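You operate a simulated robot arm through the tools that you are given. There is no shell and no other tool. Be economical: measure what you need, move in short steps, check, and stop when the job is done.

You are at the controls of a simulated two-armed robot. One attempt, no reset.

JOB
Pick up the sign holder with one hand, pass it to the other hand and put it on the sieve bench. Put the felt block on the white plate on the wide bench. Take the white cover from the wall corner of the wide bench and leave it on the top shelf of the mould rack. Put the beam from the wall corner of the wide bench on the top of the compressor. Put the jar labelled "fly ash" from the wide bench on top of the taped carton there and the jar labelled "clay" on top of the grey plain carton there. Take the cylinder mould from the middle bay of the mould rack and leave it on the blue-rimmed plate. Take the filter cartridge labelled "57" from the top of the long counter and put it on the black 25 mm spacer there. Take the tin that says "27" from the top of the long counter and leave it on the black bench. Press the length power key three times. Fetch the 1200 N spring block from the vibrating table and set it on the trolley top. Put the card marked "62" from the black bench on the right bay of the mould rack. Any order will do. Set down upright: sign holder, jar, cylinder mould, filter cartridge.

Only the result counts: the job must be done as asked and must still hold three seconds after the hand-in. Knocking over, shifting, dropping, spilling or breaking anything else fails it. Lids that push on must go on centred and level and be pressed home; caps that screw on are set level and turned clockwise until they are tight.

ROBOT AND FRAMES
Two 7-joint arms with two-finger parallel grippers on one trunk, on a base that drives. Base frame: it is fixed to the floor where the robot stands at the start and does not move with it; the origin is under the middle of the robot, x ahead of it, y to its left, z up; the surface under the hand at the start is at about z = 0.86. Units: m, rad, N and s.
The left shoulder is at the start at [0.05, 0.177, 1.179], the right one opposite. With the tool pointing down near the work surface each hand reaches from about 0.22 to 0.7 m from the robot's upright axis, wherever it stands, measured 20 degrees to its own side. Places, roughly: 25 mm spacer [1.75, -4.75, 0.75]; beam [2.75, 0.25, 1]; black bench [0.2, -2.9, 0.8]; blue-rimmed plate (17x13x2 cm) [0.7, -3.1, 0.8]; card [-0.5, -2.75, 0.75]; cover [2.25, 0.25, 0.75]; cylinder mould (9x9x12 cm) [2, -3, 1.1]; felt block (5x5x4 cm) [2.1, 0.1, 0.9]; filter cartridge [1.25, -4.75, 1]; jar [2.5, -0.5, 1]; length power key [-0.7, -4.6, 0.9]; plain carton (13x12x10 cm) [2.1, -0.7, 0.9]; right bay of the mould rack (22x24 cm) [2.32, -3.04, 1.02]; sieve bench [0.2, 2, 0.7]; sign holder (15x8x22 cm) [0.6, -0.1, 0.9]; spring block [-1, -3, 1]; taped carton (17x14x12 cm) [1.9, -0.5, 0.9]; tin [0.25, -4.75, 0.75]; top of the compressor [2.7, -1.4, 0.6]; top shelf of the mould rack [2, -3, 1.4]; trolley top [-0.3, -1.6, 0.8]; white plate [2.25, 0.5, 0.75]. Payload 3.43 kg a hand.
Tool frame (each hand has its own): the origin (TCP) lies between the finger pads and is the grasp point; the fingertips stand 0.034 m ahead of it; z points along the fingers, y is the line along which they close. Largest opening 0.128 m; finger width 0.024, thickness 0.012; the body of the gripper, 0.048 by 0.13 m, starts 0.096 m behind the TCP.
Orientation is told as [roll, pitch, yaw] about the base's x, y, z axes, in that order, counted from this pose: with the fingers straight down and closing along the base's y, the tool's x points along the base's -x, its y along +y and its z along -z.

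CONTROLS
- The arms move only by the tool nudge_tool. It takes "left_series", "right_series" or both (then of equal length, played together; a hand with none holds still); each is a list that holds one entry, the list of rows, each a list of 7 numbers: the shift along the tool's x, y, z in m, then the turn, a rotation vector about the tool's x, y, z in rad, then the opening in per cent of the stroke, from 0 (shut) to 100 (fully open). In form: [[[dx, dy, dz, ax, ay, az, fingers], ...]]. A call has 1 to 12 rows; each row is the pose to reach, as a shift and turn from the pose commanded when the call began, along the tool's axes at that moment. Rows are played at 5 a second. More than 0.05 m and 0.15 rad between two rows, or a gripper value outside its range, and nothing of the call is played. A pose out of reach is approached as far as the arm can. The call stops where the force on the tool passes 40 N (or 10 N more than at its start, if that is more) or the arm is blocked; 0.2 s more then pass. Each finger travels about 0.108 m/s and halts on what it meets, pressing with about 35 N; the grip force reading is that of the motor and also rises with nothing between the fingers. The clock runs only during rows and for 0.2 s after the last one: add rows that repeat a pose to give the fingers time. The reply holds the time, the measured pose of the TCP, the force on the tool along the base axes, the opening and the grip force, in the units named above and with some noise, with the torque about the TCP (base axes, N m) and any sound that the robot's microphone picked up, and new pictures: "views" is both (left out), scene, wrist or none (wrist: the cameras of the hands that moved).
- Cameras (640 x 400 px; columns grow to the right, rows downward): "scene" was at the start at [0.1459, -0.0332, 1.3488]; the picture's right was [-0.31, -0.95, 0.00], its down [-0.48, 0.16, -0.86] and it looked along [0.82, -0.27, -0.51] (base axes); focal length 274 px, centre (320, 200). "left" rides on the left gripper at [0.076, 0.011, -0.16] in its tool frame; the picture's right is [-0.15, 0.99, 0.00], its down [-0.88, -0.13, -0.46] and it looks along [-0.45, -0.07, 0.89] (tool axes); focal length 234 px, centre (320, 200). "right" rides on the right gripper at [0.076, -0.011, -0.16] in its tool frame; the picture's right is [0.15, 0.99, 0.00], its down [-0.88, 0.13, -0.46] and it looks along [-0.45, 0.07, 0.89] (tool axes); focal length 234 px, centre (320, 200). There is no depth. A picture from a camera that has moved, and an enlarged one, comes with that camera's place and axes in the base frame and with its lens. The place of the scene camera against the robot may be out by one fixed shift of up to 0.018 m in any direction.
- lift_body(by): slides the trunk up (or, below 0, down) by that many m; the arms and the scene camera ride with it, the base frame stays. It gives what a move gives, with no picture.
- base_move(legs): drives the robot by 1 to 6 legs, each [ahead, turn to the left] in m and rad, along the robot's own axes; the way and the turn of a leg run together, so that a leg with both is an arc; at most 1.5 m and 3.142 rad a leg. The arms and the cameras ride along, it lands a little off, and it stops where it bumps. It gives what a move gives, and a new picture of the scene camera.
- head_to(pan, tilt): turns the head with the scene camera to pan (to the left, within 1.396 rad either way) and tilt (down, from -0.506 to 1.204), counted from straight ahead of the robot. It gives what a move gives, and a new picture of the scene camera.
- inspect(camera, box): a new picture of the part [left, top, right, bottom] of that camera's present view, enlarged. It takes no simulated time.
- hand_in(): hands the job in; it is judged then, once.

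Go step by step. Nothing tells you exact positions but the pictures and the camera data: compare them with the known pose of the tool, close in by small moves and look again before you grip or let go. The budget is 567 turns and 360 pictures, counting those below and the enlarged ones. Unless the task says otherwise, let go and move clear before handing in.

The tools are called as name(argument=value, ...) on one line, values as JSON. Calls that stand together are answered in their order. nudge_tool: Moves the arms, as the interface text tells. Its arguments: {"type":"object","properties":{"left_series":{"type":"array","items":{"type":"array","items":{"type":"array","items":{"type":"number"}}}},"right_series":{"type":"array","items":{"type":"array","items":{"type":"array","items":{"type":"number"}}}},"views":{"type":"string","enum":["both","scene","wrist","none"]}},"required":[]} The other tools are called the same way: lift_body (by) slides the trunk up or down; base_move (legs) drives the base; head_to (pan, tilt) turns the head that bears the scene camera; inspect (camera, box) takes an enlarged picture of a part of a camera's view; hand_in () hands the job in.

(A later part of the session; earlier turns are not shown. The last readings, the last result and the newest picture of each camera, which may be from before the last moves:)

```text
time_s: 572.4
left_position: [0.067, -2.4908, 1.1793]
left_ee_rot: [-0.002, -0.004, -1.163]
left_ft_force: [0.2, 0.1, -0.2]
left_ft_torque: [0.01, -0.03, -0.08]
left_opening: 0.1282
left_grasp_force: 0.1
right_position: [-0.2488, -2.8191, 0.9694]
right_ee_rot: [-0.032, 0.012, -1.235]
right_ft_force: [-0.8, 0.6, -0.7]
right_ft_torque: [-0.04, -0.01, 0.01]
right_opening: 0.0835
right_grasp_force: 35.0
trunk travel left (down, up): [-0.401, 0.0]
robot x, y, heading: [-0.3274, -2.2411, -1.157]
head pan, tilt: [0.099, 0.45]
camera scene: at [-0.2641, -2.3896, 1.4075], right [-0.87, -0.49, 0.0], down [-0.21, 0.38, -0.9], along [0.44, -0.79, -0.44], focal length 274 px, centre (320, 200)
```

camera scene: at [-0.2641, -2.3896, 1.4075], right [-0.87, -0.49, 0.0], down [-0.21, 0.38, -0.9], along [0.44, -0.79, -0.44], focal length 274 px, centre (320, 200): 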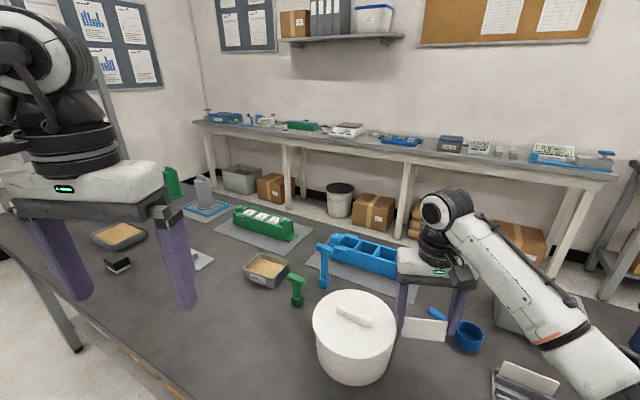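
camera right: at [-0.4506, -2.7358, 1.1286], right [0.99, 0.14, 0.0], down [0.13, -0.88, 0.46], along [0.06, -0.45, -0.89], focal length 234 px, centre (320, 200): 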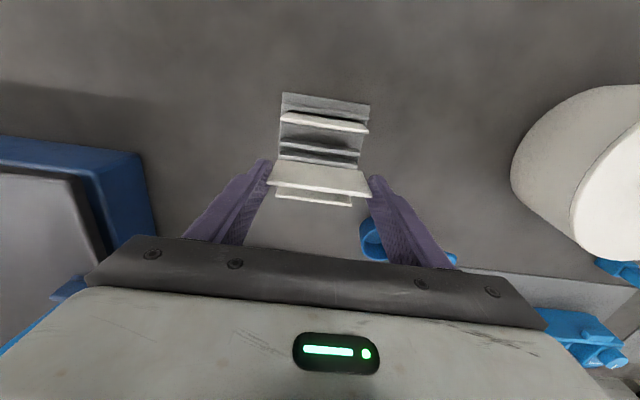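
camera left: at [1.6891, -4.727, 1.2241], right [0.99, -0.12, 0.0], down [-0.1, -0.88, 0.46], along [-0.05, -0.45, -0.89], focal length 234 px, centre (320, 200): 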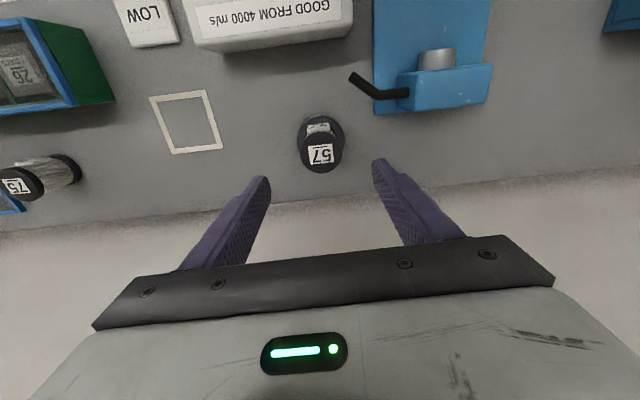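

My mistake: the row was refused and the base turned with the hand low; it touched the mortar pot and stopped. I turn back slightly, then lift the hand before anything else.

base_move(legs=[[0, -0.12]])

```text
time_s: 573.4
left_position: [0.0333, -2.5381, 1.1793]
left_ee_rot: [0.001, -0.004, -1.283]
left_ft_force: [-0.9, 0.2, -0.7]
left_ft_torque: [0.02, 0.0, -0.04]
left_opening: 0.1279
left_grasp_force: 0.0
right_position: [-0.3193, -2.8246, 0.9673]
right_ee_rot: [-0.032, 0.012, -1.354]
right_ft_force: [0.3, 0.2, -0.5]
right_ft_torque: [-0.02, 0.03, -0.02]
right_opening: 0.0833
right_grasp_force: 34.5
trunk travel left (down, up): [-0.401, 0.0]
robot x, y, heading: [-0.3284, -2.2414, -1.28]
head pan, tilt: [0.099, 0.45]
camera scene: at [-0.2825, -2.3976, 1.4075], right [-0.92, -0.38, 0.0], down [-0.17, 0.4, -0.9], along [0.34, -0.83, -0.44], focal length 274 px, centre (320, 200)
```

scene: 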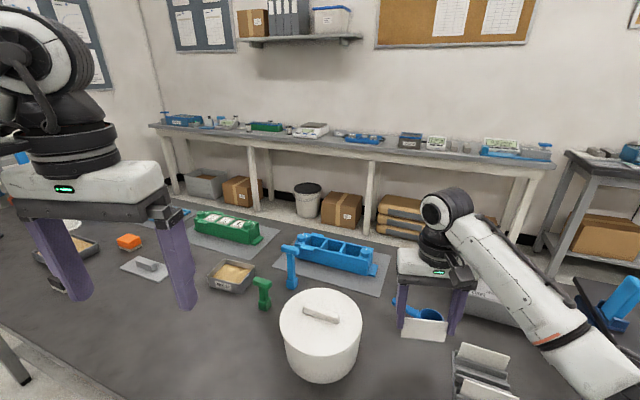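

nudge_tool(right_series=[[[0, 0, -0.045, 0, 0, 0, 0], [0, 0, -0.09, 0, 0, 0, 0], [0.01, 0, -0.135, 0, 0, 0, 0], [0.04, 0, -0.17, 0, 0, 0, 0], [0.08, -0.02, -0.19, 0, 0, 0, 0], [0.12, -0.04, -0.21, 0, 0, 0, 0], [0.15, -0.06, -0.21, 0, 0, 0, 0]]], views="none")

head_to(pan=-0.25, tilt=0.7)

```text
time_s: 575.0
left_position: [0.0322, -2.5374, 1.1784]
left_ee_rot: [0.001, -0.005, -1.283]
left_ft_force: [-0.2, 0.7, -0.1]
left_ft_torque: [0.0, -0.01, -0.02]
left_opening: 0.1279
left_grasp_force: 0.1
right_position: [-0.4012, -2.6906, 1.181]
right_ee_rot: [-0.032, 0.013, -1.356]
right_ft_force: [-0.8, -0.6, 0.3]
right_ft_torque: [-0.01, -0.03, -0.01]
right_opening: 0.0833
right_grasp_force: 34.8
trunk travel left (down, up): [-0.401, 0.0]
robot x, y, heading: [-0.3285, -2.2441, -1.278]
head pan, tilt: [0.099, 0.45]
```

```text
time_s: 575.8
left_position: [0.0334, -2.5376, 1.1791]
left_ee_rot: [0.0, -0.004, -1.282]
left_ft_force: [-0.6, 0.7, 0.2]
left_ft_torque: [0.02, -0.01, 0.02]
left_opening: 0.1278
left_grasp_force: 0.0
right_position: [-0.4017, -2.6921, 1.1808]
right_ee_rot: [-0.031, 0.013, -1.356]
right_ft_force: [-0.1, -0.8, 0.0]
right_ft_torque: [-0.02, -0.02, -0.04]
right_opening: 0.0832
right_grasp_force: 34.4
trunk travel left (down, up): [-0.401, 0.0]
robot x, y, heading: [-0.3238, -2.242, -1.278]
head pan, tilt: [-0.25, 0.7]
camera scene: at [-0.3134, -2.3971, 1.3854], right [-1.0, -0.04, 0.0], down [-0.03, 0.64, -0.77], along [0.03, -0.76, -0.64], focal length 274 px, centre (320, 200)
```

scene: 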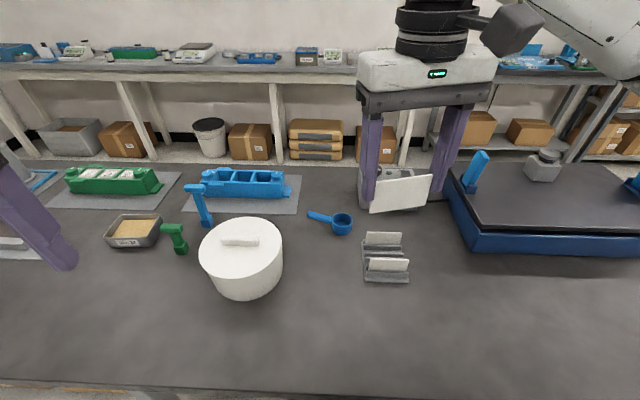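

The pot hasn't moved measurably. The hand is now high and the card still held; I proceed to the mould rack.

base_move(legs=[[0, 1.3], [1.5, 0.0], [0.9, 0.0]])

```text
time_s: 590.9
left_position: [2.4656, -1.8578, 1.179]
left_ee_rot: [-0.001, -0.002, 0.05]
left_ft_force: [0.1, -0.1, 0.3]
left_ft_torque: [-0.02, 0.0, 0.05]
left_opening: 0.128
left_grasp_force: 0.0
right_position: [2.5137, -2.3168, 1.1804]
right_ee_rot: [-0.031, 0.012, -0.021]
right_ft_force: [0.4, 0.2, -1.0]
right_ft_torque: [0.0, 0.02, -0.01]
right_opening: 0.0838
right_grasp_force: 34.6
trunk travel left (down, up): [-0.401, 0.0]
robot x, y, heading: [2.0902, -2.1399, 0.055]
head pan, tilt: [-0.25, 0.7]
camera scene: at [2.2343, -2.1561, 1.3853], right [-0.2, -0.98, 0.0], down [-0.63, 0.13, -0.76], along [0.75, -0.15, -0.64], focal length 274 px, centre (320, 200)
```

scene: 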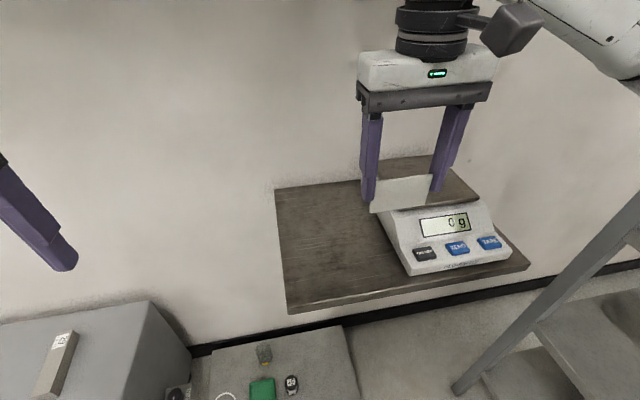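

A wall shelf with a scale is right ahead; the hand is above it. I turn to face the rack.

base_move(legs=[[-0.06, 0], [0, -1.62]])

head_to(pan=0.15, tilt=0.4)

```text
time_s: 595.8
left_position: [2.2956, -2.5261, 1.1795]
left_ee_rot: [0.0, -0.002, -1.563]
left_ft_force: [-0.1, 0.2, 0.3]
left_ft_torque: [-0.02, 0.05, -0.02]
left_opening: 0.128
left_grasp_force: 0.1
right_position: [1.8351, -2.555, 1.1792]
right_ee_rot: [-0.032, 0.012, -1.634]
right_ft_force: [0.6, 0.6, -0.6]
right_ft_torque: [-0.01, 0.0, 0.0]
right_opening: 0.0836
right_grasp_force: 35.5
trunk travel left (down, up): [-0.401, 0.0]
robot x, y, heading: [2.0315, -2.1378, -1.558]
head pan, tilt: [-0.25, 0.7]
camera scene: at [2.002, -2.299, 1.3853], right [-0.97, 0.24, 0.0], down [0.15, 0.63, -0.76], along [-0.18, -0.74, -0.64], focal length 274 px, centre (320, 200)
```

scene: 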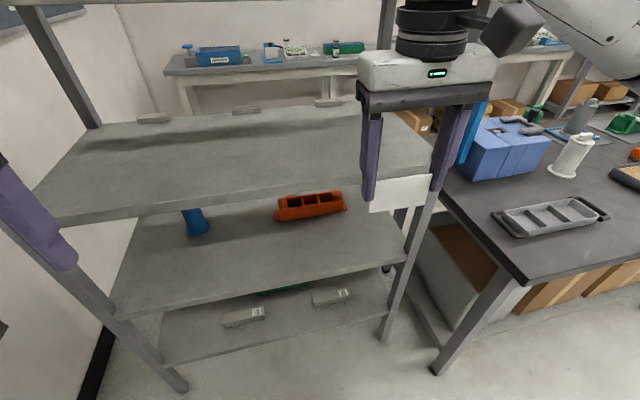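

```text
time_s: 596.6
left_position: [2.2968, -2.527, 1.1796]
left_ee_rot: [-0.001, -0.004, -1.563]
left_ft_force: [1.0, 0.8, -0.4]
left_ft_torque: [-0.02, -0.01, 0.01]
left_opening: 0.1278
left_grasp_force: 0.1
right_position: [1.8362, -2.5547, 1.1808]
right_ee_rot: [-0.031, 0.013, -1.633]
right_ft_force: [0.5, 0.8, 0.3]
right_ft_torque: [0.0, -0.02, 0.03]
right_opening: 0.0837
right_grasp_force: 35.5
trunk travel left (down, up): [-0.401, 0.0]
robot x, y, heading: [2.036, -2.1457, -1.561]
head pan, tilt: [0.15, 0.4]
camera scene: at [2.0371, -2.3079, 1.4122], right [-0.99, -0.16, 0.0], down [-0.06, 0.38, -0.92], along [0.15, -0.91, -0.39], focal length 274 px, centre (320, 200)
```

scene: 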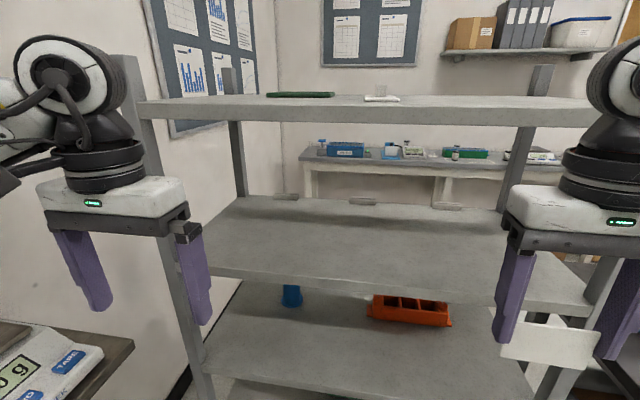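

Right bay is at x≈2.31. I tuck the left hand in and shift the robot ~15 cm toward it.

nudge_tool(left_series=[[[0.02, -0.03, 0, 0, 0, 0, 100], [0.04, -0.07, 0, 0, 0, 0, 100], [0.07, -0.105, 0, 0, 0, 0, 100], [0.09, -0.14, 0, 0, 0, 0, 100]]], views="none")

```text
time_s: 597.6
left_position: [2.1558, -2.4393, 1.1799]
left_ee_rot: [0.0, -0.003, -1.561]
left_ft_force: [-0.4, -0.2, 0.4]
left_ft_torque: [-0.01, -0.01, 0.05]
left_opening: 0.1278
left_grasp_force: 0.0
right_position: [1.8329, -2.5558, 1.1805]
right_ee_rot: [-0.032, 0.012, -1.635]
right_ft_force: [-0.5, 1.0, -0.5]
right_ft_torque: [0.01, -0.02, -0.03]
right_opening: 0.0835
right_grasp_force: 34.9
trunk travel left (down, up): [-0.401, 0.0]
robot x, y, heading: [2.0262, -2.141, -1.555]
head pan, tilt: [0.15, 0.4]
```

base_move(legs=[[0, 0.6], [0.19, 0], [0, -0.6]])

```text
time_s: 600.8
left_position: [2.3923, -2.4465, 1.1848]
left_ee_rot: [-0.001, -0.023, -0.971]
left_ft_force: [0.1, 0.3, 0.4]
left_ft_torque: [-0.01, 0.01, 0.05]
left_opening: 0.1281
left_grasp_force: 0.0
right_position: [2.1852, -2.7179, 1.1761]
right_ee_rot: [-0.051, 0.017, -1.03]
right_ft_force: [0.2, -0.6, 0.9]
right_ft_torque: [0.02, 0.01, 0.0]
right_opening: 0.0834
right_grasp_force: 35.1
trunk travel left (down, up): [-0.401, 0.0]
robot x, y, heading: [2.1323, -2.2822, -0.978]
head pan, tilt: [0.15, 0.4]
stopped in leg 2: the robot was blocked; the commanded pose is now the measured one
camera scene: at [2.2133, -2.3962, 1.4155], right [-0.74, -0.68, 0.0], down [-0.26, 0.27, -0.93], along [0.63, -0.68, -0.37], focal length 274 px, centre (320, 200)
```

scene: 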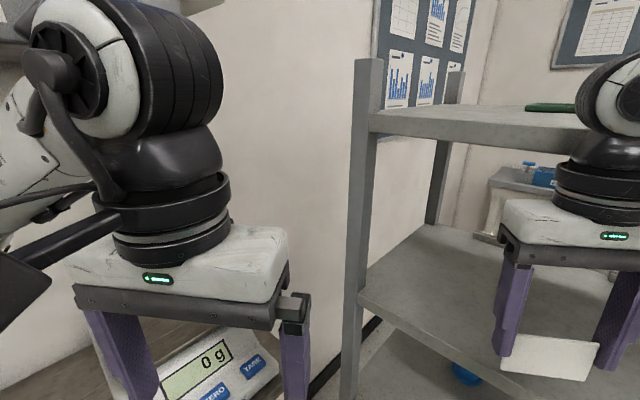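

The base touched something (likely the low platform's corner). I back off and turn back at once.

base_move(legs=[[-0.06, 0], [0, -0.6]])

head_to(pan=0.9, tilt=0.9)

```text
time_s: 601.5
left_position: [2.3938, -2.4463, 1.1827]
left_ee_rot: [-0.004, -0.014, -0.973]
left_ft_force: [0.4, 0.3, 0.8]
left_ft_torque: [0.0, 0.0, 0.0]
left_opening: 0.128
left_grasp_force: 0.0
right_position: [2.1858, -2.7184, 1.1759]
right_ee_rot: [-0.048, 0.013, -1.028]
right_ft_force: [-0.1, 0.1, 0.0]
right_ft_torque: [-0.03, 0.02, -0.02]
right_opening: 0.0833
right_grasp_force: 35.1
trunk travel left (down, up): [-0.401, 0.0]
robot x, y, heading: [2.1299, -2.2829, -0.984]
head pan, tilt: [0.15, 0.4]
stopped in leg 1: the robot was blocked; the commanded pose is now the measured one
camera scene: at [2.2151, -2.3982, 1.4144], right [-0.74, -0.67, 0.0], down [-0.26, 0.28, -0.93], along [0.62, -0.69, -0.38], focal length 274 px, centre (320, 200)
```

scene: 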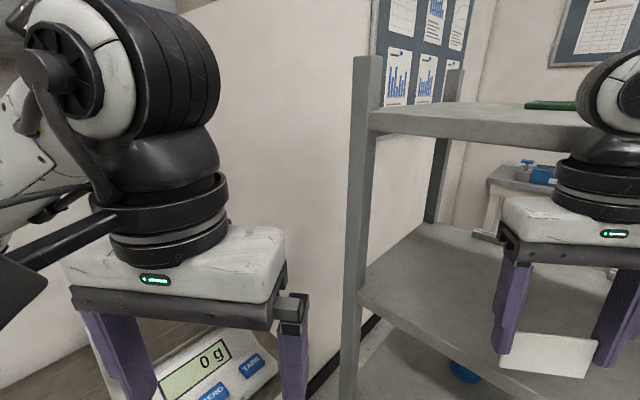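

```text
time_s: 602.6
left_position: [2.3937, -2.4445, 1.1842]
left_ee_rot: [-0.004, -0.017, -0.968]
left_ft_force: [0.0, -0.1, -0.1]
left_ft_torque: [0.02, -0.03, -0.01]
left_opening: 0.1281
left_grasp_force: 0.1
right_position: [2.1857, -2.7207, 1.1765]
right_ee_rot: [-0.05, 0.018, -1.029]
right_ft_force: [-0.7, -0.2, -0.1]
right_ft_torque: [0.0, 0.01, 0.01]
right_opening: 0.0836
right_grasp_force: 34.5
trunk travel left (down, up): [-0.401, 0.0]
robot x, y, heading: [2.1304, -2.2808, -0.98]
head pan, tilt: [0.901, 0.901]
camera scene: at [2.2278, -2.3356, 1.3706], right [-0.08, -1.0, 0.01], down [-0.78, 0.05, -0.63], along [0.62, -0.06, -0.78], focal length 274 px, centre (320, 200)
```

scene: 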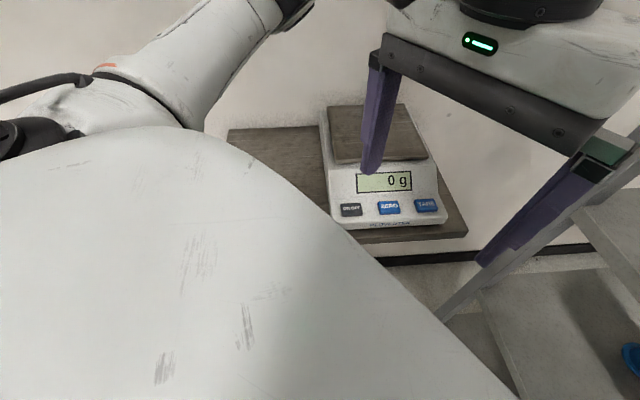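

Neither direction is free, so the left elbow is probably against the wall. I straighten the left arm forward a little to pull the elbow in.

nudge_tool(left_series=[[[-0.03, -0.02, 0, 0, 0, 0, 100], [-0.06, -0.04, 0, 0, 0, 0, 100], [-0.09, -0.06, 0, 0, 0, 0, 100], [-0.12, -0.08, 0, 0, 0, 0, 100]]], views="scene")

```text
time_s: 603.6
left_position: [2.3976, -2.5892, 1.1841]
left_ee_rot: [-0.005, -0.018, -0.968]
left_ft_force: [-0.8, 0.0, 0.5]
left_ft_torque: [0.05, 0.0, -0.01]
left_opening: 0.128
left_grasp_force: 0.0
right_position: [2.1863, -2.7196, 1.1745]
right_ee_rot: [-0.051, 0.017, -1.029]
right_ft_force: [-0.4, 0.1, -0.1]
right_ft_torque: [0.01, -0.05, 0.0]
right_opening: 0.0835
right_grasp_force: 35.2
trunk travel left (down, up): [-0.401, 0.0]
robot x, y, heading: [2.1291, -2.2784, -0.977]
head pan, tilt: [0.901, 0.901]
camera scene: at [2.228, -2.3356, 1.3705], right [-0.08, -1.0, 0.01], down [-0.78, 0.05, -0.63], along [0.62, -0.06, -0.78], focal length 274 px, centre (320, 200)
```

scene: 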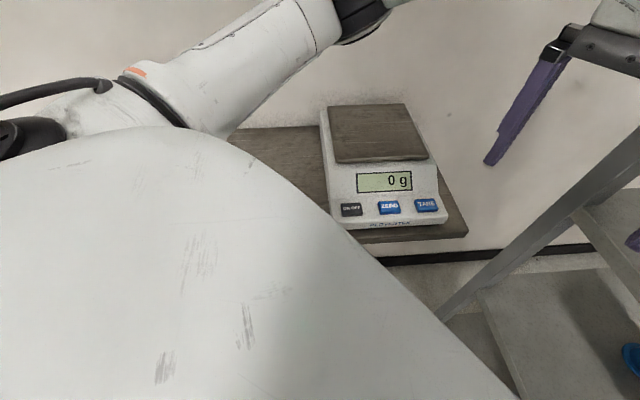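

The body is tilted slightly — a wheel may be against the platform's edge. I try a small turn to the right.

base_move(legs=[[0, -0.1]])

```text
time_s: 604.5
left_position: [2.3684, -2.6267, 1.1793]
left_ee_rot: [0.001, -0.003, -1.069]
left_ft_force: [-0.5, -0.2, 0.5]
left_ft_torque: [-0.02, -0.05, 0.03]
left_opening: 0.1279
left_grasp_force: 0.1
right_position: [2.1456, -2.7356, 1.1692]
right_ee_rot: [-0.046, 0.031, -1.127]
right_ft_force: [-0.5, -1.1, -0.6]
right_ft_torque: [0.04, -0.08, -0.02]
right_opening: 0.0833
right_grasp_force: 35.1
trunk travel left (down, up): [-0.401, 0.0]
robot x, y, heading: [2.1319, -2.2797, -1.077]
head pan, tilt: [0.901, 0.901]
camera scene: at [2.2261, -2.3607, 1.3694], right [-0.18, -0.98, 0.0], down [-0.77, 0.14, -0.62], along [0.61, -0.11, -0.78], focal length 274 px, centre (320, 200)
```

scene: 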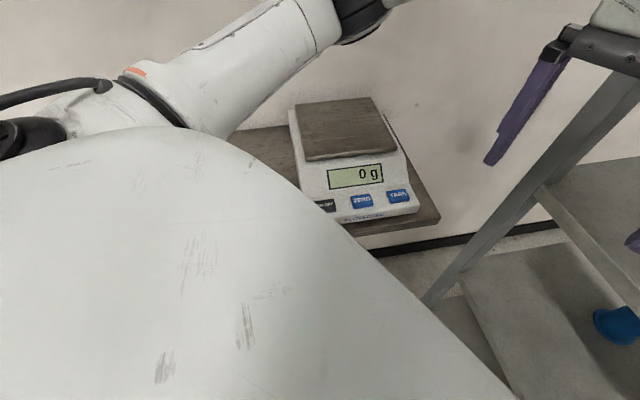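

That freed it. I complete the turn back to face the rack squarely.

base_move(legs=[[0, -0.48]])

head_to(pan=1.2, tilt=1.0)

```text
time_s: 606.3
left_position: [2.1825, -2.6959, 1.1793]
left_ee_rot: [0.001, -0.004, -1.548]
left_ft_force: [-0.9, 0.5, 0.8]
left_ft_torque: [0.02, -0.01, 0.01]
left_opening: 0.128
left_grasp_force: 0.1
right_position: [1.9349, -2.6907, 1.1685]
right_ee_rot: [-0.049, 0.032, -1.608]
right_ft_force: [-0.2, 0.5, 0.4]
right_ft_torque: [-0.01, -0.01, 0.01]
right_opening: 0.0833
right_grasp_force: 35.3
trunk travel left (down, up): [-0.401, 0.0]
robot x, y, heading: [2.1315, -2.2811, -1.549]
head pan, tilt: [0.901, 0.901]
camera scene: at [2.1804, -2.4012, 1.3692], right [-0.61, -0.79, 0.0], down [-0.62, 0.48, -0.62], along [0.49, -0.38, -0.78], focal length 274 px, centre (320, 200)
```

scene: 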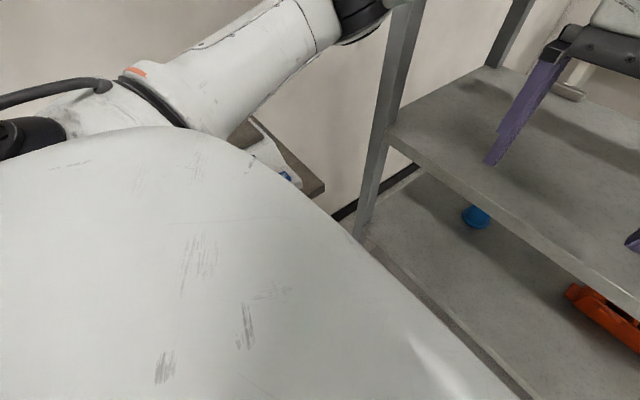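

```text
time_s: 607.1
left_position: [2.1832, -2.6969, 1.1794]
left_ee_rot: [-0.002, -0.005, -1.548]
left_ft_force: [-0.2, -0.1, -0.4]
left_ft_torque: [0.0, 0.01, 0.02]
left_opening: 0.128
left_grasp_force: 0.1
right_position: [1.9351, -2.6904, 1.1688]
right_ee_rot: [-0.05, 0.032, -1.606]
right_ft_force: [-0.1, -0.2, 0.1]
right_ft_torque: [0.0, -0.03, 0.0]
right_opening: 0.0831
right_grasp_force: 35.1
trunk travel left (down, up): [-0.401, 0.0]
robot x, y, heading: [2.1303, -2.2797, -1.556]
head pan, tilt: [1.201, 1.0]
camera scene: at [2.1863, -2.3796, 1.362], right [-0.35, -0.94, 0.0], down [-0.79, 0.29, -0.54], along [0.51, -0.19, -0.84], focal length 274 px, centre (320, 200)
```

scene: 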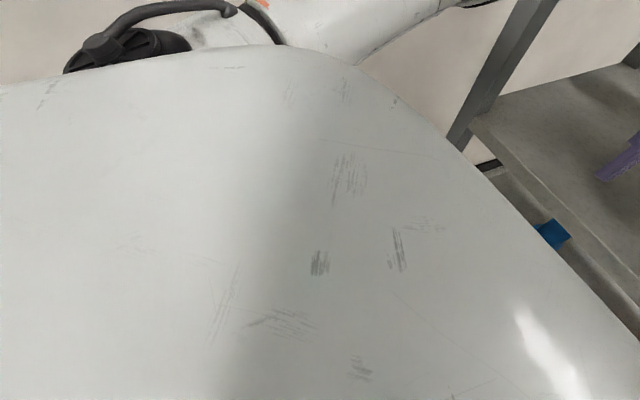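

I'm facing the rack now. I move the left hand up and aside, out of the right hand's way.

nudge_tool(left_series=[[[0.01, 0.03, -0.035, 0, 0, 0, 100], [0.02, 0.06, -0.07, 0, 0, 0, 100], [0.03, 0.09, -0.105, 0, 0, 0, 100], [0.04, 0.12, -0.14, 0, 0, 0, 100], [0.05, 0.15, -0.17, 0, 0, 0, 100], [0.05, 0.17, -0.2, 0, 0, 0, 100]]], views="none")

head_to(pan=0.1, tilt=0.6)

```text
time_s: 608.7
left_position: [2.3754, -2.6846, 1.3263]
left_ee_rot: [-0.048, 0.14, -1.538]
left_ft_force: [-0.2, -0.6, 0.0]
left_ft_torque: [0.04, -0.02, 0.01]
left_opening: 0.1281
left_grasp_force: 0.1
right_position: [1.9459, -2.713, 1.1588]
right_ee_rot: [-0.063, 0.054, -1.61]
right_ft_force: [0.0, 0.3, 0.2]
right_ft_torque: [0.02, 0.02, 0.03]
right_opening: 0.0834
right_grasp_force: 35.4
trunk travel left (down, up): [-0.401, 0.0]
robot x, y, heading: [2.1296, -2.2832, -1.568]
head pan, tilt: [1.201, 1.0]
stopped in row 6 (left hand): the arm was blocked; the commanded pose is now the measured one
```

```text
time_s: 610.0
left_position: [2.3745, -2.6846, 1.3268]
left_ee_rot: [-0.041, 0.144, -1.541]
left_ft_force: [0.0, -0.9, 0.9]
left_ft_torque: [0.02, 0.01, 0.03]
left_opening: 0.1279
left_grasp_force: 0.1
right_position: [1.9481, -2.7143, 1.1616]
right_ee_rot: [-0.064, 0.056, -1.606]
right_ft_force: [0.1, -0.4, 0.3]
right_ft_torque: [-0.03, 0.0, -0.01]
right_opening: 0.0834
right_grasp_force: 34.6
trunk travel left (down, up): [-0.401, 0.0]
robot x, y, heading: [2.1307, -2.2828, -1.565]
head pan, tilt: [0.099, 0.6]
camera scene: at [2.1455, -2.4717, 1.3886], right [-0.99, -0.11, 0.01], down [-0.07, 0.58, -0.81], along [0.08, -0.81, -0.59], focal length 274 px, centre (320, 200)
```

scene: 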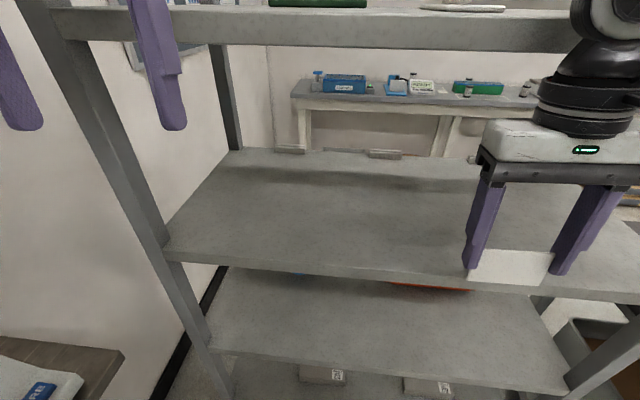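

The left arm met something again. I relieve it by bringing that hand back down and inward.

nudge_tool(left_series=[[[0, -0.03, 0.03, 0, 0, 0, 100], [0, -0.06, 0.06, 0, 0, 0, 100], [0, -0.09, 0.09, 0, 0, 0, 100], [-0.0, -0.12, 0.12, 0, 0, 0, 100], [-0.0, -0.14, 0.14, 0, -0.07, 0, 100], [-0.0, -0.15, 0.15, 0, -0.14, 0, 100]]], views="scene")

```text
time_s: 611.4
left_position: [2.2044, -2.6488, 1.2011]
left_ee_rot: [-0.019, -0.046, -1.538]
left_ft_force: [0.8, -0.5, -0.5]
left_ft_torque: [-0.01, 0.02, 0.0]
left_opening: 0.1281
left_grasp_force: 0.1
right_position: [1.9359, -2.694, 1.1682]
right_ee_rot: [-0.048, 0.034, -1.608]
right_ft_force: [-0.4, -0.7, -0.4]
right_ft_torque: [-0.03, -0.01, 0.01]
right_opening: 0.0833
right_grasp_force: 34.7
trunk travel left (down, up): [-0.401, 0.0]
robot x, y, heading: [2.1297, -2.2819, -1.559]
head pan, tilt: [0.099, 0.6]
camera scene: at [2.1299, -2.4453, 1.3939], right [-0.99, -0.11, 0.0], down [-0.06, 0.56, -0.82], along [0.09, -0.82, -0.57], focal length 274 px, centre (320, 200)
```

scene: 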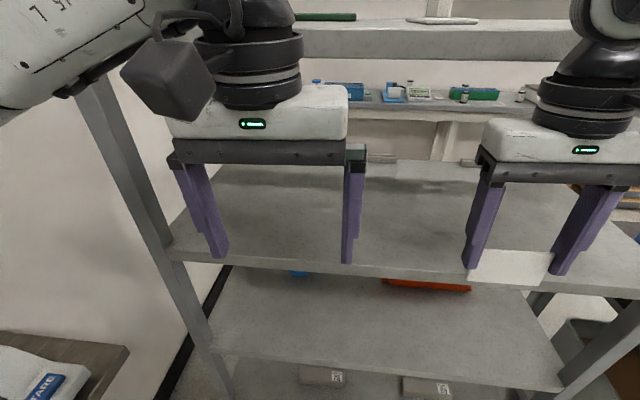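

Back to normal. I park the left hand close to the body, leaving room for the right hand to work toward the right bay.

nudge_tool(left_series=[[[0.03, 0.02, 0.005, 0, 0, 0, 100], [0.065, 0.045, 0.01, 0, 0, 0, 100], [0.1, 0.07, 0.015, 0, 0, 0, 100], [0.13, 0.09, 0.02, 0, 0, 0, 100]]], views="none")

```text
time_s: 612.4
left_position: [2.2906, -2.5145, 1.1742]
left_ee_rot: [-0.021, -0.048, -1.538]
left_ft_force: [-0.7, 0.9, -0.9]
left_ft_torque: [-0.01, -0.01, -0.01]
left_opening: 0.1278
left_grasp_force: 0.0
right_position: [1.9371, -2.6931, 1.1695]
right_ee_rot: [-0.049, 0.032, -1.609]
right_ft_force: [-0.7, -0.5, -1.1]
right_ft_torque: [-0.06, 0.0, -0.04]
right_opening: 0.0836
right_grasp_force: 34.7
trunk travel left (down, up): [-0.401, 0.0]
robot x, y, heading: [2.1328, -2.2812, -1.561]
head pan, tilt: [0.099, 0.6]
```

nudge_tool(right_series=[[[0.01, 0.0162, 0.0044, -0.0345, -0.1131, -0.0537, 0], [0.01, 0.0323, 0.0089, -0.069, -0.2262, -0.1074, 0], [0.0, 0.0485, 0.0133, -0.1035, -0.3393, -0.1611, 0], [-0.01, 0.0647, 0.0178, -0.138, -0.4524, -0.2148, 0], [-0.02, 0.0808, 0.0222, -0.1725, -0.5656, -0.2686, 0], [-0.03, 0.097, 0.0267, -0.207, -0.6787, -0.3223, 0], [-0.04, 0.1132, 0.0311, -0.2415, -0.7918, -0.376, 0], [-0.05, 0.1293, 0.0356, -0.276, -0.9049, -0.4297, 0], [-0.0615, 0.1455, 0.04, -0.3105, -1.018, -0.4834, 0], [-0.0615, 0.1455, 0.04, -0.3105, -1.018, -0.4834, 0]]], views="both")

```text
time_s: 614.6
left_position: [2.289, -2.5151, 1.1745]
left_ee_rot: [-0.019, -0.046, -1.54]
left_ft_force: [-1.0, -0.3, -0.3]
left_ft_torque: [-0.01, 0.01, 0.02]
left_opening: 0.1282
left_grasp_force: 0.0
right_position: [2.0781, -2.7578, 1.122]
right_ee_rot: [-0.001, -1.001, -1.056]
right_ft_force: [-0.1, 0.0, -1.0]
right_ft_torque: [0.0, -0.03, -0.01]
right_opening: 0.0834
right_grasp_force: 34.4
trunk travel left (down, up): [-0.401, 0.0]
robot x, y, heading: [2.1293, -2.2835, -1.557]
head pan, tilt: [0.099, 0.6]
camera scene: at [2.13, -2.4448, 1.394], right [-0.99, -0.11, 0.0], down [-0.06, 0.56, -0.83], along [0.09, -0.82, -0.56], focal length 274 px, centre (320, 200)
camera right: at [1.9817, -2.6108, 1.1444], right [0.82, 0.56, -0.12], down [0.16, -0.01, 0.99], along [0.55, -0.83, -0.1], focal length 234 px, centre (320, 200)
```

scene: 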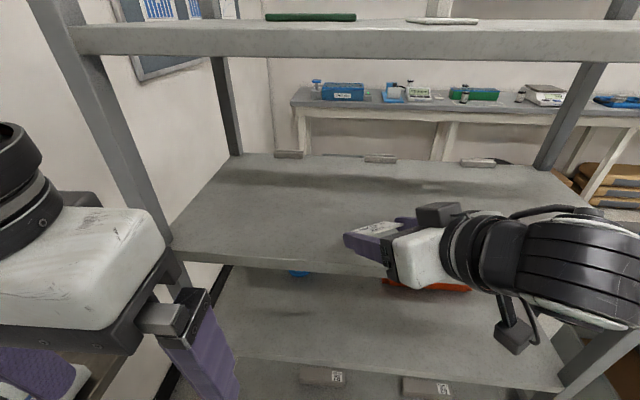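
right: 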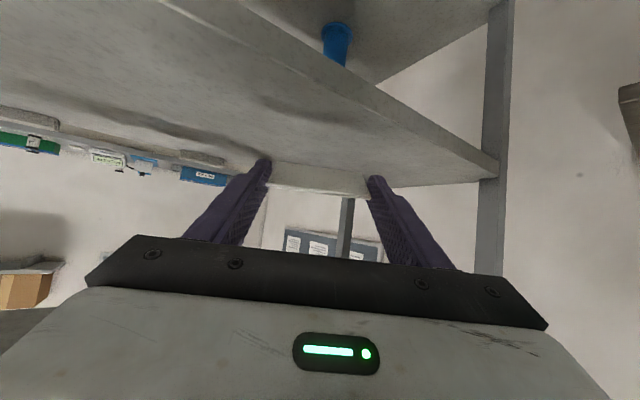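

The right hand is in the right attitude. I move it into the right bay above the shelf.

nudge_tool(right_series=[[[-0.021, 0.011, 0.038, 0, 0, 0, 0], [-0.042, 0.022, 0.076, 0, 0, 0, 0], [-0.063, 0.033, 0.114, 0, 0, 0, 0], [-0.084, 0.044, 0.152, 0, 0, 0, 0], [-0.105, 0.055, 0.19, 0, 0, 0, 0], [-0.126, 0.066, 0.228, 0, 0, 0, 0], [-0.147, 0.077, 0.267, 0, 0, 0, 0], [-0.147, 0.077, 0.267, 0, 0, 0, 0]]], views="both")

```text
time_s: 616.4
left_position: [2.2891, -2.515, 1.174]
left_ee_rot: [-0.018, -0.046, -1.538]
left_ft_force: [0.3, 0.0, -0.5]
left_ft_torque: [0.0, -0.01, 0.02]
left_opening: 0.128
left_grasp_force: 0.1
right_position: [2.2934, -2.984, 1.1001]
right_ee_rot: [0.0, -1.002, -1.057]
right_ft_force: [0.2, -0.9, -0.2]
right_ft_torque: [0.05, 0.0, 0.02]
right_opening: 0.0836
right_grasp_force: 34.5
trunk travel left (down, up): [-0.401, 0.0]
robot x, y, heading: [2.1299, -2.2792, -1.565]
head pan, tilt: [0.099, 0.6]
camera scene: at [2.1293, -2.4448, 1.394], right [-0.99, -0.11, 0.0], down [-0.06, 0.56, -0.83], along [0.09, -0.82, -0.56], focal length 274 px, centre (320, 200)
camera right: at [2.1982, -2.8366, 1.1231], right [0.82, 0.55, -0.12], down [0.16, -0.02, 0.99], along [0.55, -0.83, -0.1], focal length 234 px, centre (320, 200)
```

scene: 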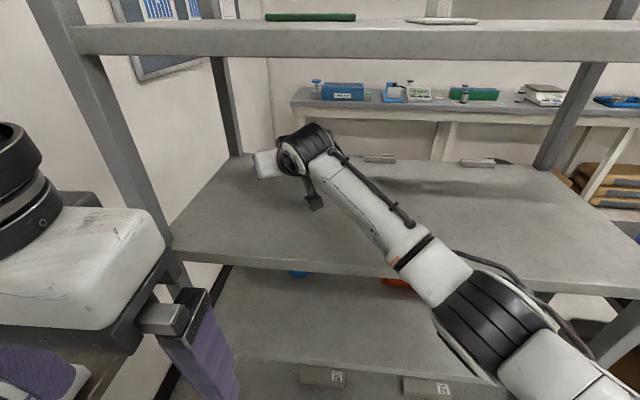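
right: 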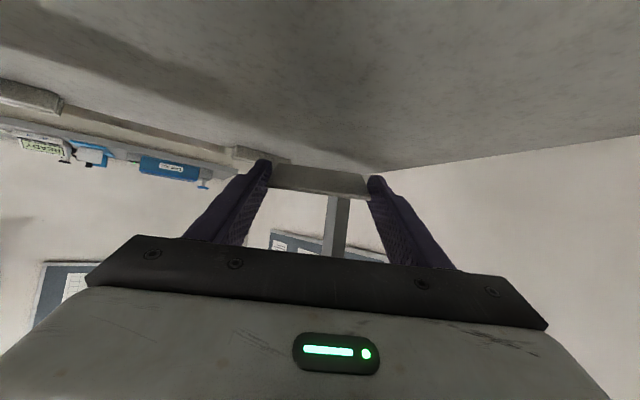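

nudge_tool(right_series=[[[0.0126, 0, 0.0081, 0, 0, 0, 0], [0.0253, 0, 0.0162, 0, 0, 0, 0], [0.0303, 0, 0.0194, 0, 0, 0, 0]]], views="wrist")

```text
time_s: 617.2
left_position: [2.2882, -2.5158, 1.1741]
left_ee_rot: [-0.018, -0.046, -1.539]
left_ft_force: [0.3, -0.2, 0.9]
left_ft_torque: [0.01, -0.02, 0.0]
left_opening: 0.1278
left_grasp_force: 0.1
right_position: [2.2938, -2.9853, 1.0639]
right_ee_rot: [0.001, -1.0, -1.058]
right_ft_force: [-0.8, -0.4, 0.5]
right_ft_torque: [0.01, -0.03, 0.01]
right_opening: 0.0836
right_grasp_force: 34.6
trunk travel left (down, up): [-0.401, 0.0]
robot x, y, heading: [2.1309, -2.2839, -1.562]
head pan, tilt: [0.099, 0.6]
camera right: at [2.1977, -2.8374, 1.087], right [0.82, 0.55, -0.12], down [0.16, -0.02, 0.99], along [0.55, -0.83, -0.1], focal length 234 px, centre (320, 200)
```

right: 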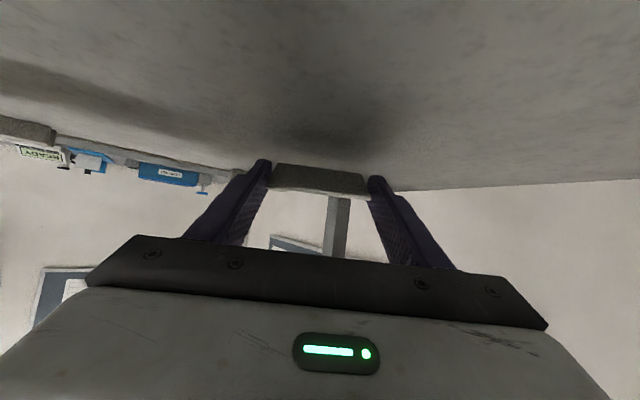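

nudge_tool(right_series=[[[0.0042, 0, 0.0027, 0, 0, 0, 0], [0.0084, 0, 0.0054, 0, 0, 0, 0]]], views="none")

```text
time_s: 617.8
left_position: [2.2898, -2.5163, 1.1735]
left_ee_rot: [-0.019, -0.045, -1.54]
left_ft_force: [0.4, 0.5, 1.1]
left_ft_torque: [-0.03, -0.01, 0.03]
left_opening: 0.1279
left_grasp_force: 0.0
right_position: [2.2938, -2.9841, 1.0549]
right_ee_rot: [0.0, -0.999, -1.06]
right_ft_force: [-0.5, 0.5, 0.8]
right_ft_torque: [0.03, -0.02, -0.01]
right_opening: 0.0835
right_grasp_force: 34.6
trunk travel left (down, up): [-0.401, 0.0]
robot x, y, heading: [2.1316, -2.2824, -1.565]
head pan, tilt: [0.099, 0.6]
```

nudge_tool(right_series=[[[0.0034, 0, 0.0022, 0, 0, 0, 0], [0.0068, 0, 0.0043, 0, 0, 0, 0], [0.0085, 0, 0.0054, 0, 0, 0, 0]]], views="none")

```text
time_s: 618.6
left_position: [2.289, -2.514, 1.175]
left_ee_rot: [-0.019, -0.049, -1.539]
left_ft_force: [0.7, -0.1, 0.3]
left_ft_torque: [0.0, -0.03, -0.01]
left_opening: 0.1282
left_grasp_force: 0.2
right_position: [2.2893, -2.9884, 1.052]
right_ee_rot: [-0.007, -1.014, -1.056]
right_ft_force: [5.4, 0.1, 17.0]
right_ft_torque: [-0.48, -1.11, 0.19]
right_opening: 0.0838
right_grasp_force: 35.1
trunk travel left (down, up): [-0.401, 0.0]
robot x, y, heading: [2.1299, -2.2849, -1.557]
head pan, tilt: [0.099, 0.6]
```

Contact. I relieve slightly and release the card.

nudge_tool(right_series=[[[-0.003, 0, -0.002, 0, 0, 0, 0], [-0.003, 0, -0.002, 0, 0, 0, 72], [-0.003, 0, -0.002, 0, 0, 0, 85], [-0.003, 0, -0.002, 0, 0, 0, 100], [-0.02, 0, -0.013, 0, 0, 0, 100]]], views="both")

```text
time_s: 619.8
left_position: [2.2905, -2.515, 1.1733]
left_ee_rot: [-0.021, -0.047, -1.539]
left_ft_force: [0.0, 0.2, 0.4]
left_ft_torque: [0.01, 0.04, -0.02]
left_opening: 0.1284
left_grasp_force: 0.0
right_position: [2.2815, -2.9902, 1.0541]
right_ee_rot: [-0.02, -0.979, -1.06]
right_ft_force: [-0.1, -0.2, 0.4]
right_ft_torque: [0.03, -0.01, 0.03]
right_opening: 0.1281
right_grasp_force: 0.1
trunk travel left (down, up): [-0.401, 0.0]
robot x, y, heading: [2.1299, -2.2812, -1.568]
head pan, tilt: [0.099, 0.6]
camera scene: at [2.1313, -2.4448, 1.3934], right [-0.99, -0.11, 0.0], down [-0.06, 0.56, -0.82], along [0.09, -0.82, -0.57], focal length 274 px, centre (320, 200)
camera right: at [2.188, -2.8421, 1.0808], right [0.83, 0.54, -0.13], down [0.18, -0.03, 0.98], along [0.53, -0.84, -0.12], focal length 234 px, centre (320, 200)
```

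scene: 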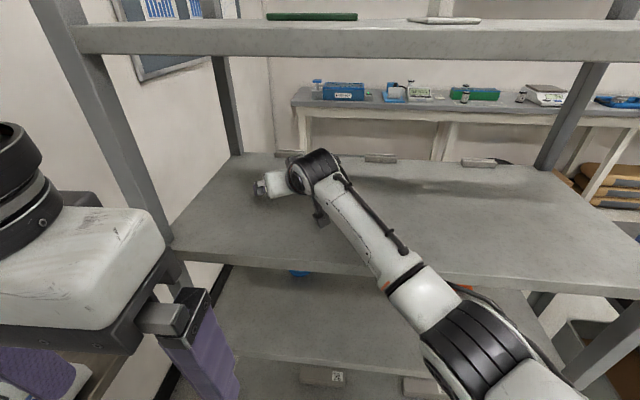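
right: 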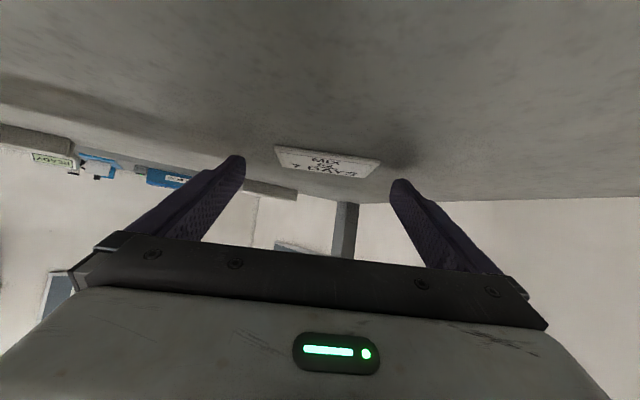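

The card "62" lies flat in the right bay. I retract the right hand the way it came.

nudge_tool(right_series=[[[0.01, 0, -0.034, 0, 0, 0, 100], [0.028, 0, -0.066, 0, 0, 0, 100], [0.047, 0, -0.1, 0, 0, 0, 100], [0.066, -0.01, -0.134, 0, 0, 0, 100], [0.085, -0.02, -0.168, 0, 0, 0, 100], [0.104, -0.03, -0.2, 0, 0, 0, 100], [0.123, -0.04, -0.232, 0, 0, 0, 100], [0.145, -0.05, -0.263, 0, 0, 0, 100]]], views="both")

```text
time_s: 621.6
left_position: [2.2897, -2.5146, 1.1742]
left_ee_rot: [-0.018, -0.043, -1.54]
left_ft_force: [-0.6, 0.3, -0.3]
left_ft_torque: [-0.02, -0.01, -0.02]
left_opening: 0.128
left_grasp_force: 0.1
right_position: [2.1046, -2.7475, 1.0867]
right_ee_rot: [-0.001, -1.001, -1.058]
right_ft_force: [-0.1, 0.6, 0.0]
right_ft_torque: [0.02, -0.04, 0.02]
right_opening: 0.1279
right_grasp_force: 0.0
trunk travel left (down, up): [-0.401, 0.0]
robot x, y, heading: [2.1313, -2.2808, -1.563]
head pan, tilt: [0.099, 0.6]
camera scene: at [2.1294, -2.4445, 1.3941], right [-0.99, -0.11, 0.0], down [-0.06, 0.56, -0.83], along [0.09, -0.82, -0.56], focal length 274 px, centre (320, 200)
camera right: at [2.008, -2.6006, 1.1107], right [0.82, 0.55, -0.12], down [0.16, -0.02, 0.99], along [0.55, -0.83, -0.1], focal length 234 px, centre (320, 200)
```

scene: 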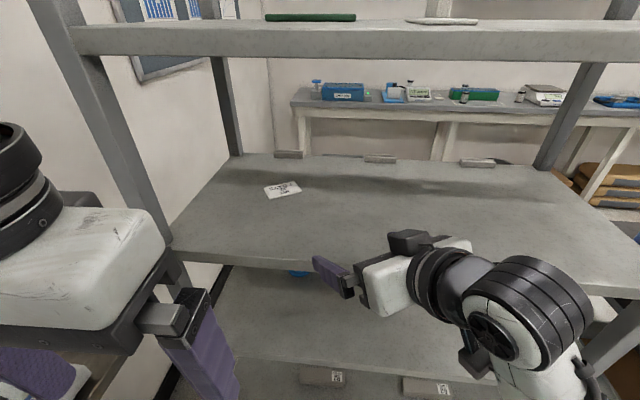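
right: 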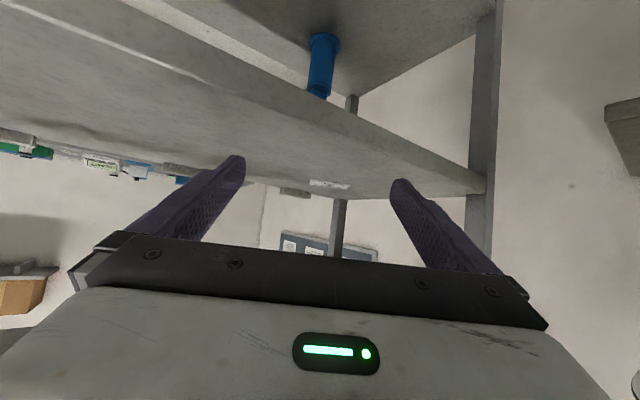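

Card delivered. I back away from the rack, then reset both arms.

base_move(legs=[[-0.45, 0]])

```text
time_s: 624.3
left_position: [2.2854, -2.0693, 1.174]
left_ee_rot: [-0.02, -0.046, -1.543]
left_ft_force: [0.4, 0.4, -0.3]
left_ft_torque: [-0.01, 0.03, 0.03]
left_opening: 0.128
left_grasp_force: 0.1
right_position: [2.1001, -2.3011, 1.0882]
right_ee_rot: [0.0, -0.999, -1.062]
right_ft_force: [0.9, -0.2, -1.1]
right_ft_torque: [0.01, 0.01, -0.02]
right_opening: 0.1277
right_grasp_force: 0.1
trunk travel left (down, up): [-0.401, 0.0]
robot x, y, heading: [2.1275, -1.8403, -1.567]
head pan, tilt: [0.099, 0.6]
camera scene: at [2.1262, -1.9982, 1.3941], right [-0.99, -0.1, 0.0], down [-0.06, 0.56, -0.83], along [0.09, -0.82, -0.56], focal length 274 px, centre (320, 200)
```

scene: 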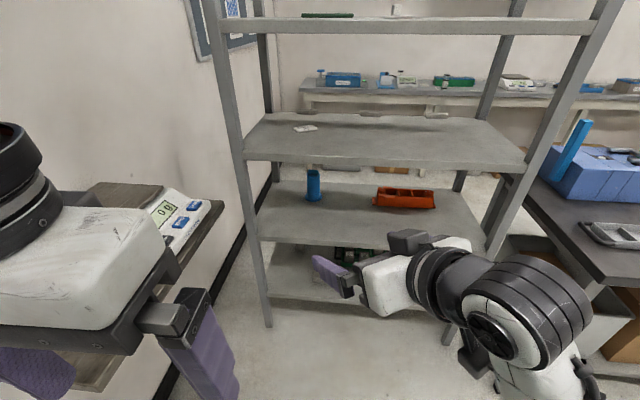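

nudge_tool(right_series=[[[0.0036, -0.0171, -0.0247, 0.0277, 0.1087, 0.0508, 100], [0.0071, -0.0342, -0.0494, 0.0555, 0.2173, 0.1016, 100], [0.0107, -0.0512, -0.0742, 0.0832, 0.326, 0.1524, 100], [0.0142, -0.0683, -0.0989, 0.111, 0.4347, 0.2032, 100], [0.0178, -0.0854, -0.1236, 0.1387, 0.5433, 0.254, 100], [0.0213, -0.1025, -0.1483, 0.1665, 0.652, 0.3048, 100], [0.0249, -0.1195, -0.1731, 0.1942, 0.7607, 0.3556, 100], [0.0284, -0.1366, -0.1978, 0.222, 0.8693, 0.4064, 100], [0.032, -0.1537, -0.2225, 0.2497, 0.978, 0.4572, 100]]], left_series=[[[-0.014, 0.011, 0, 0, 0.005, 0, 100], [-0.028, 0.022, 0, 0, 0.01, 0, 100], [-0.042, 0.033, 0, 0, 0.015, 0, 100], [-0.056, 0.044, 0, 0, 0.02, 0, 100], [-0.07, 0.055, 0, 0, 0.025, 0, 100], [-0.084, 0.066, 0, 0, 0.03, 0, 100], [-0.098, 0.077, 0, 0, 0.035, 0, 100], [-0.112, 0.088, 0, 0, 0.04, 0, 100], [-0.125, 0.1, 0, 0, 0.045, 0, 100]]], views="none")

```text
time_s: 626.3
left_position: [2.3905, -2.1931, 1.178]
left_ee_rot: [-0.018, -0.002, -1.545]
left_ft_force: [0.2, -0.1, -0.4]
left_ft_torque: [0.0, 0.03, 0.01]
left_opening: 0.1283
left_grasp_force: 0.0
right_position: [1.8658, -2.1954, 1.1827]
right_ee_rot: [0.002, 0.002, -1.564]
right_ft_force: [-0.1, 0.3, -0.3]
right_ft_torque: [0.0, -0.04, 0.04]
right_opening: 0.1278
right_grasp_force: 0.1
trunk travel left (down, up): [-0.401, 0.0]
robot x, y, heading: [2.1243, -1.836, -1.567]
head pan, tilt: [0.099, 0.6]
```

Arms reset. I turn around toward the wide bench and look at the jars.

base_move(legs=[[0, -3.13], [0.45, 0]])

head_to(pan=-0.1, tilt=0.5)

inspect(camera="scene", box=[180, 110, 500, 310])

```text
time_s: 636.4
left_position: [1.8454, -1.0283, 1.1791]
left_ee_rot: [-0.018, 0.0, 1.617]
left_ft_force: [-0.3, -0.1, 0.0]
left_ft_torque: [-0.05, 0.0, -0.03]
left_opening: 0.1281
left_grasp_force: 0.1
right_position: [2.3688, -1.0155, 1.1829]
right_ee_rot: [0.002, 0.001, 1.599]
right_ft_force: [0.4, 0.5, 0.4]
right_ft_torque: [-0.01, -0.04, 0.02]
right_opening: 0.128
right_grasp_force: 0.0
trunk travel left (down, up): [-0.401, 0.0]
robot x, y, heading: [2.1132, -1.3807, 1.595]
head pan, tilt: [0.099, 0.6]
camera scene: at [2.0939, -1.2282, 1.3939], right [0.99, 0.12, 0.0], down [0.07, -0.56, -0.82], along [-0.1, 0.82, -0.57], focal length 274 px, centre (320, 200)
```

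scene: 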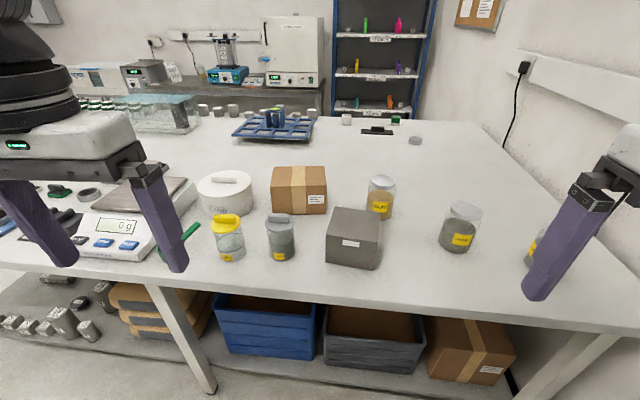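

```text
time_s: 637.1
left_position: [1.847, -1.0286, 1.1788]
left_ee_rot: [-0.021, 0.0, 1.616]
left_ft_force: [-0.2, 0.0, 0.5]
left_ft_torque: [-0.03, 0.01, 0.0]
left_opening: 0.128
left_grasp_force: 0.1
right_position: [2.3685, -1.016, 1.1822]
right_ee_rot: [-0.001, -0.001, 1.598]
right_ft_force: [-0.2, 0.9, -0.8]
right_ft_torque: [0.02, -0.04, -0.04]
right_opening: 0.1278
right_grasp_force: 0.1
trunk travel left (down, up): [-0.401, 0.0]
robot x, y, heading: [2.118, -1.3795, 1.596]
head pan, tilt: [-0.099, 0.499]
camera scene: at [2.1116, -1.2257, 1.403], right [1.0, -0.07, 0.0], down [-0.04, -0.48, -0.88], along [0.07, 0.88, -0.48], focal length 274 px, centre (320, 200)
```

scene: 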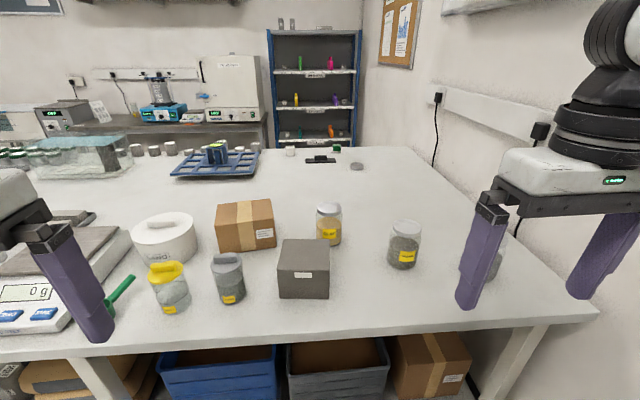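

```text
2.00 times, centred on (340, 210) of scene
camera zoom: at [2.1116, -1.2257, 1.403], right [1.0, -0.07, 0.0], down [-0.04, -0.48, -0.88], along [0.07, 0.88, -0.48], focal length 547 px, centre (280, 180)
```

zoom: 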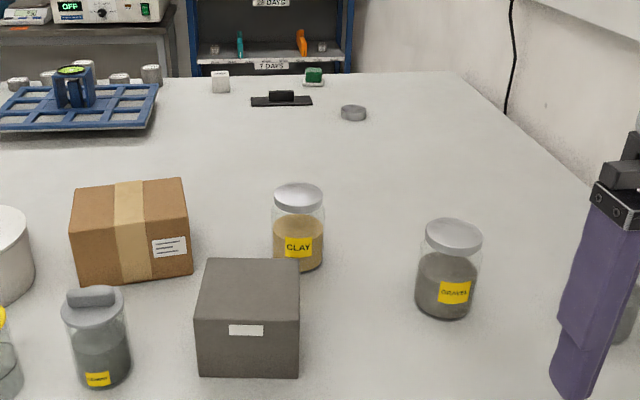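

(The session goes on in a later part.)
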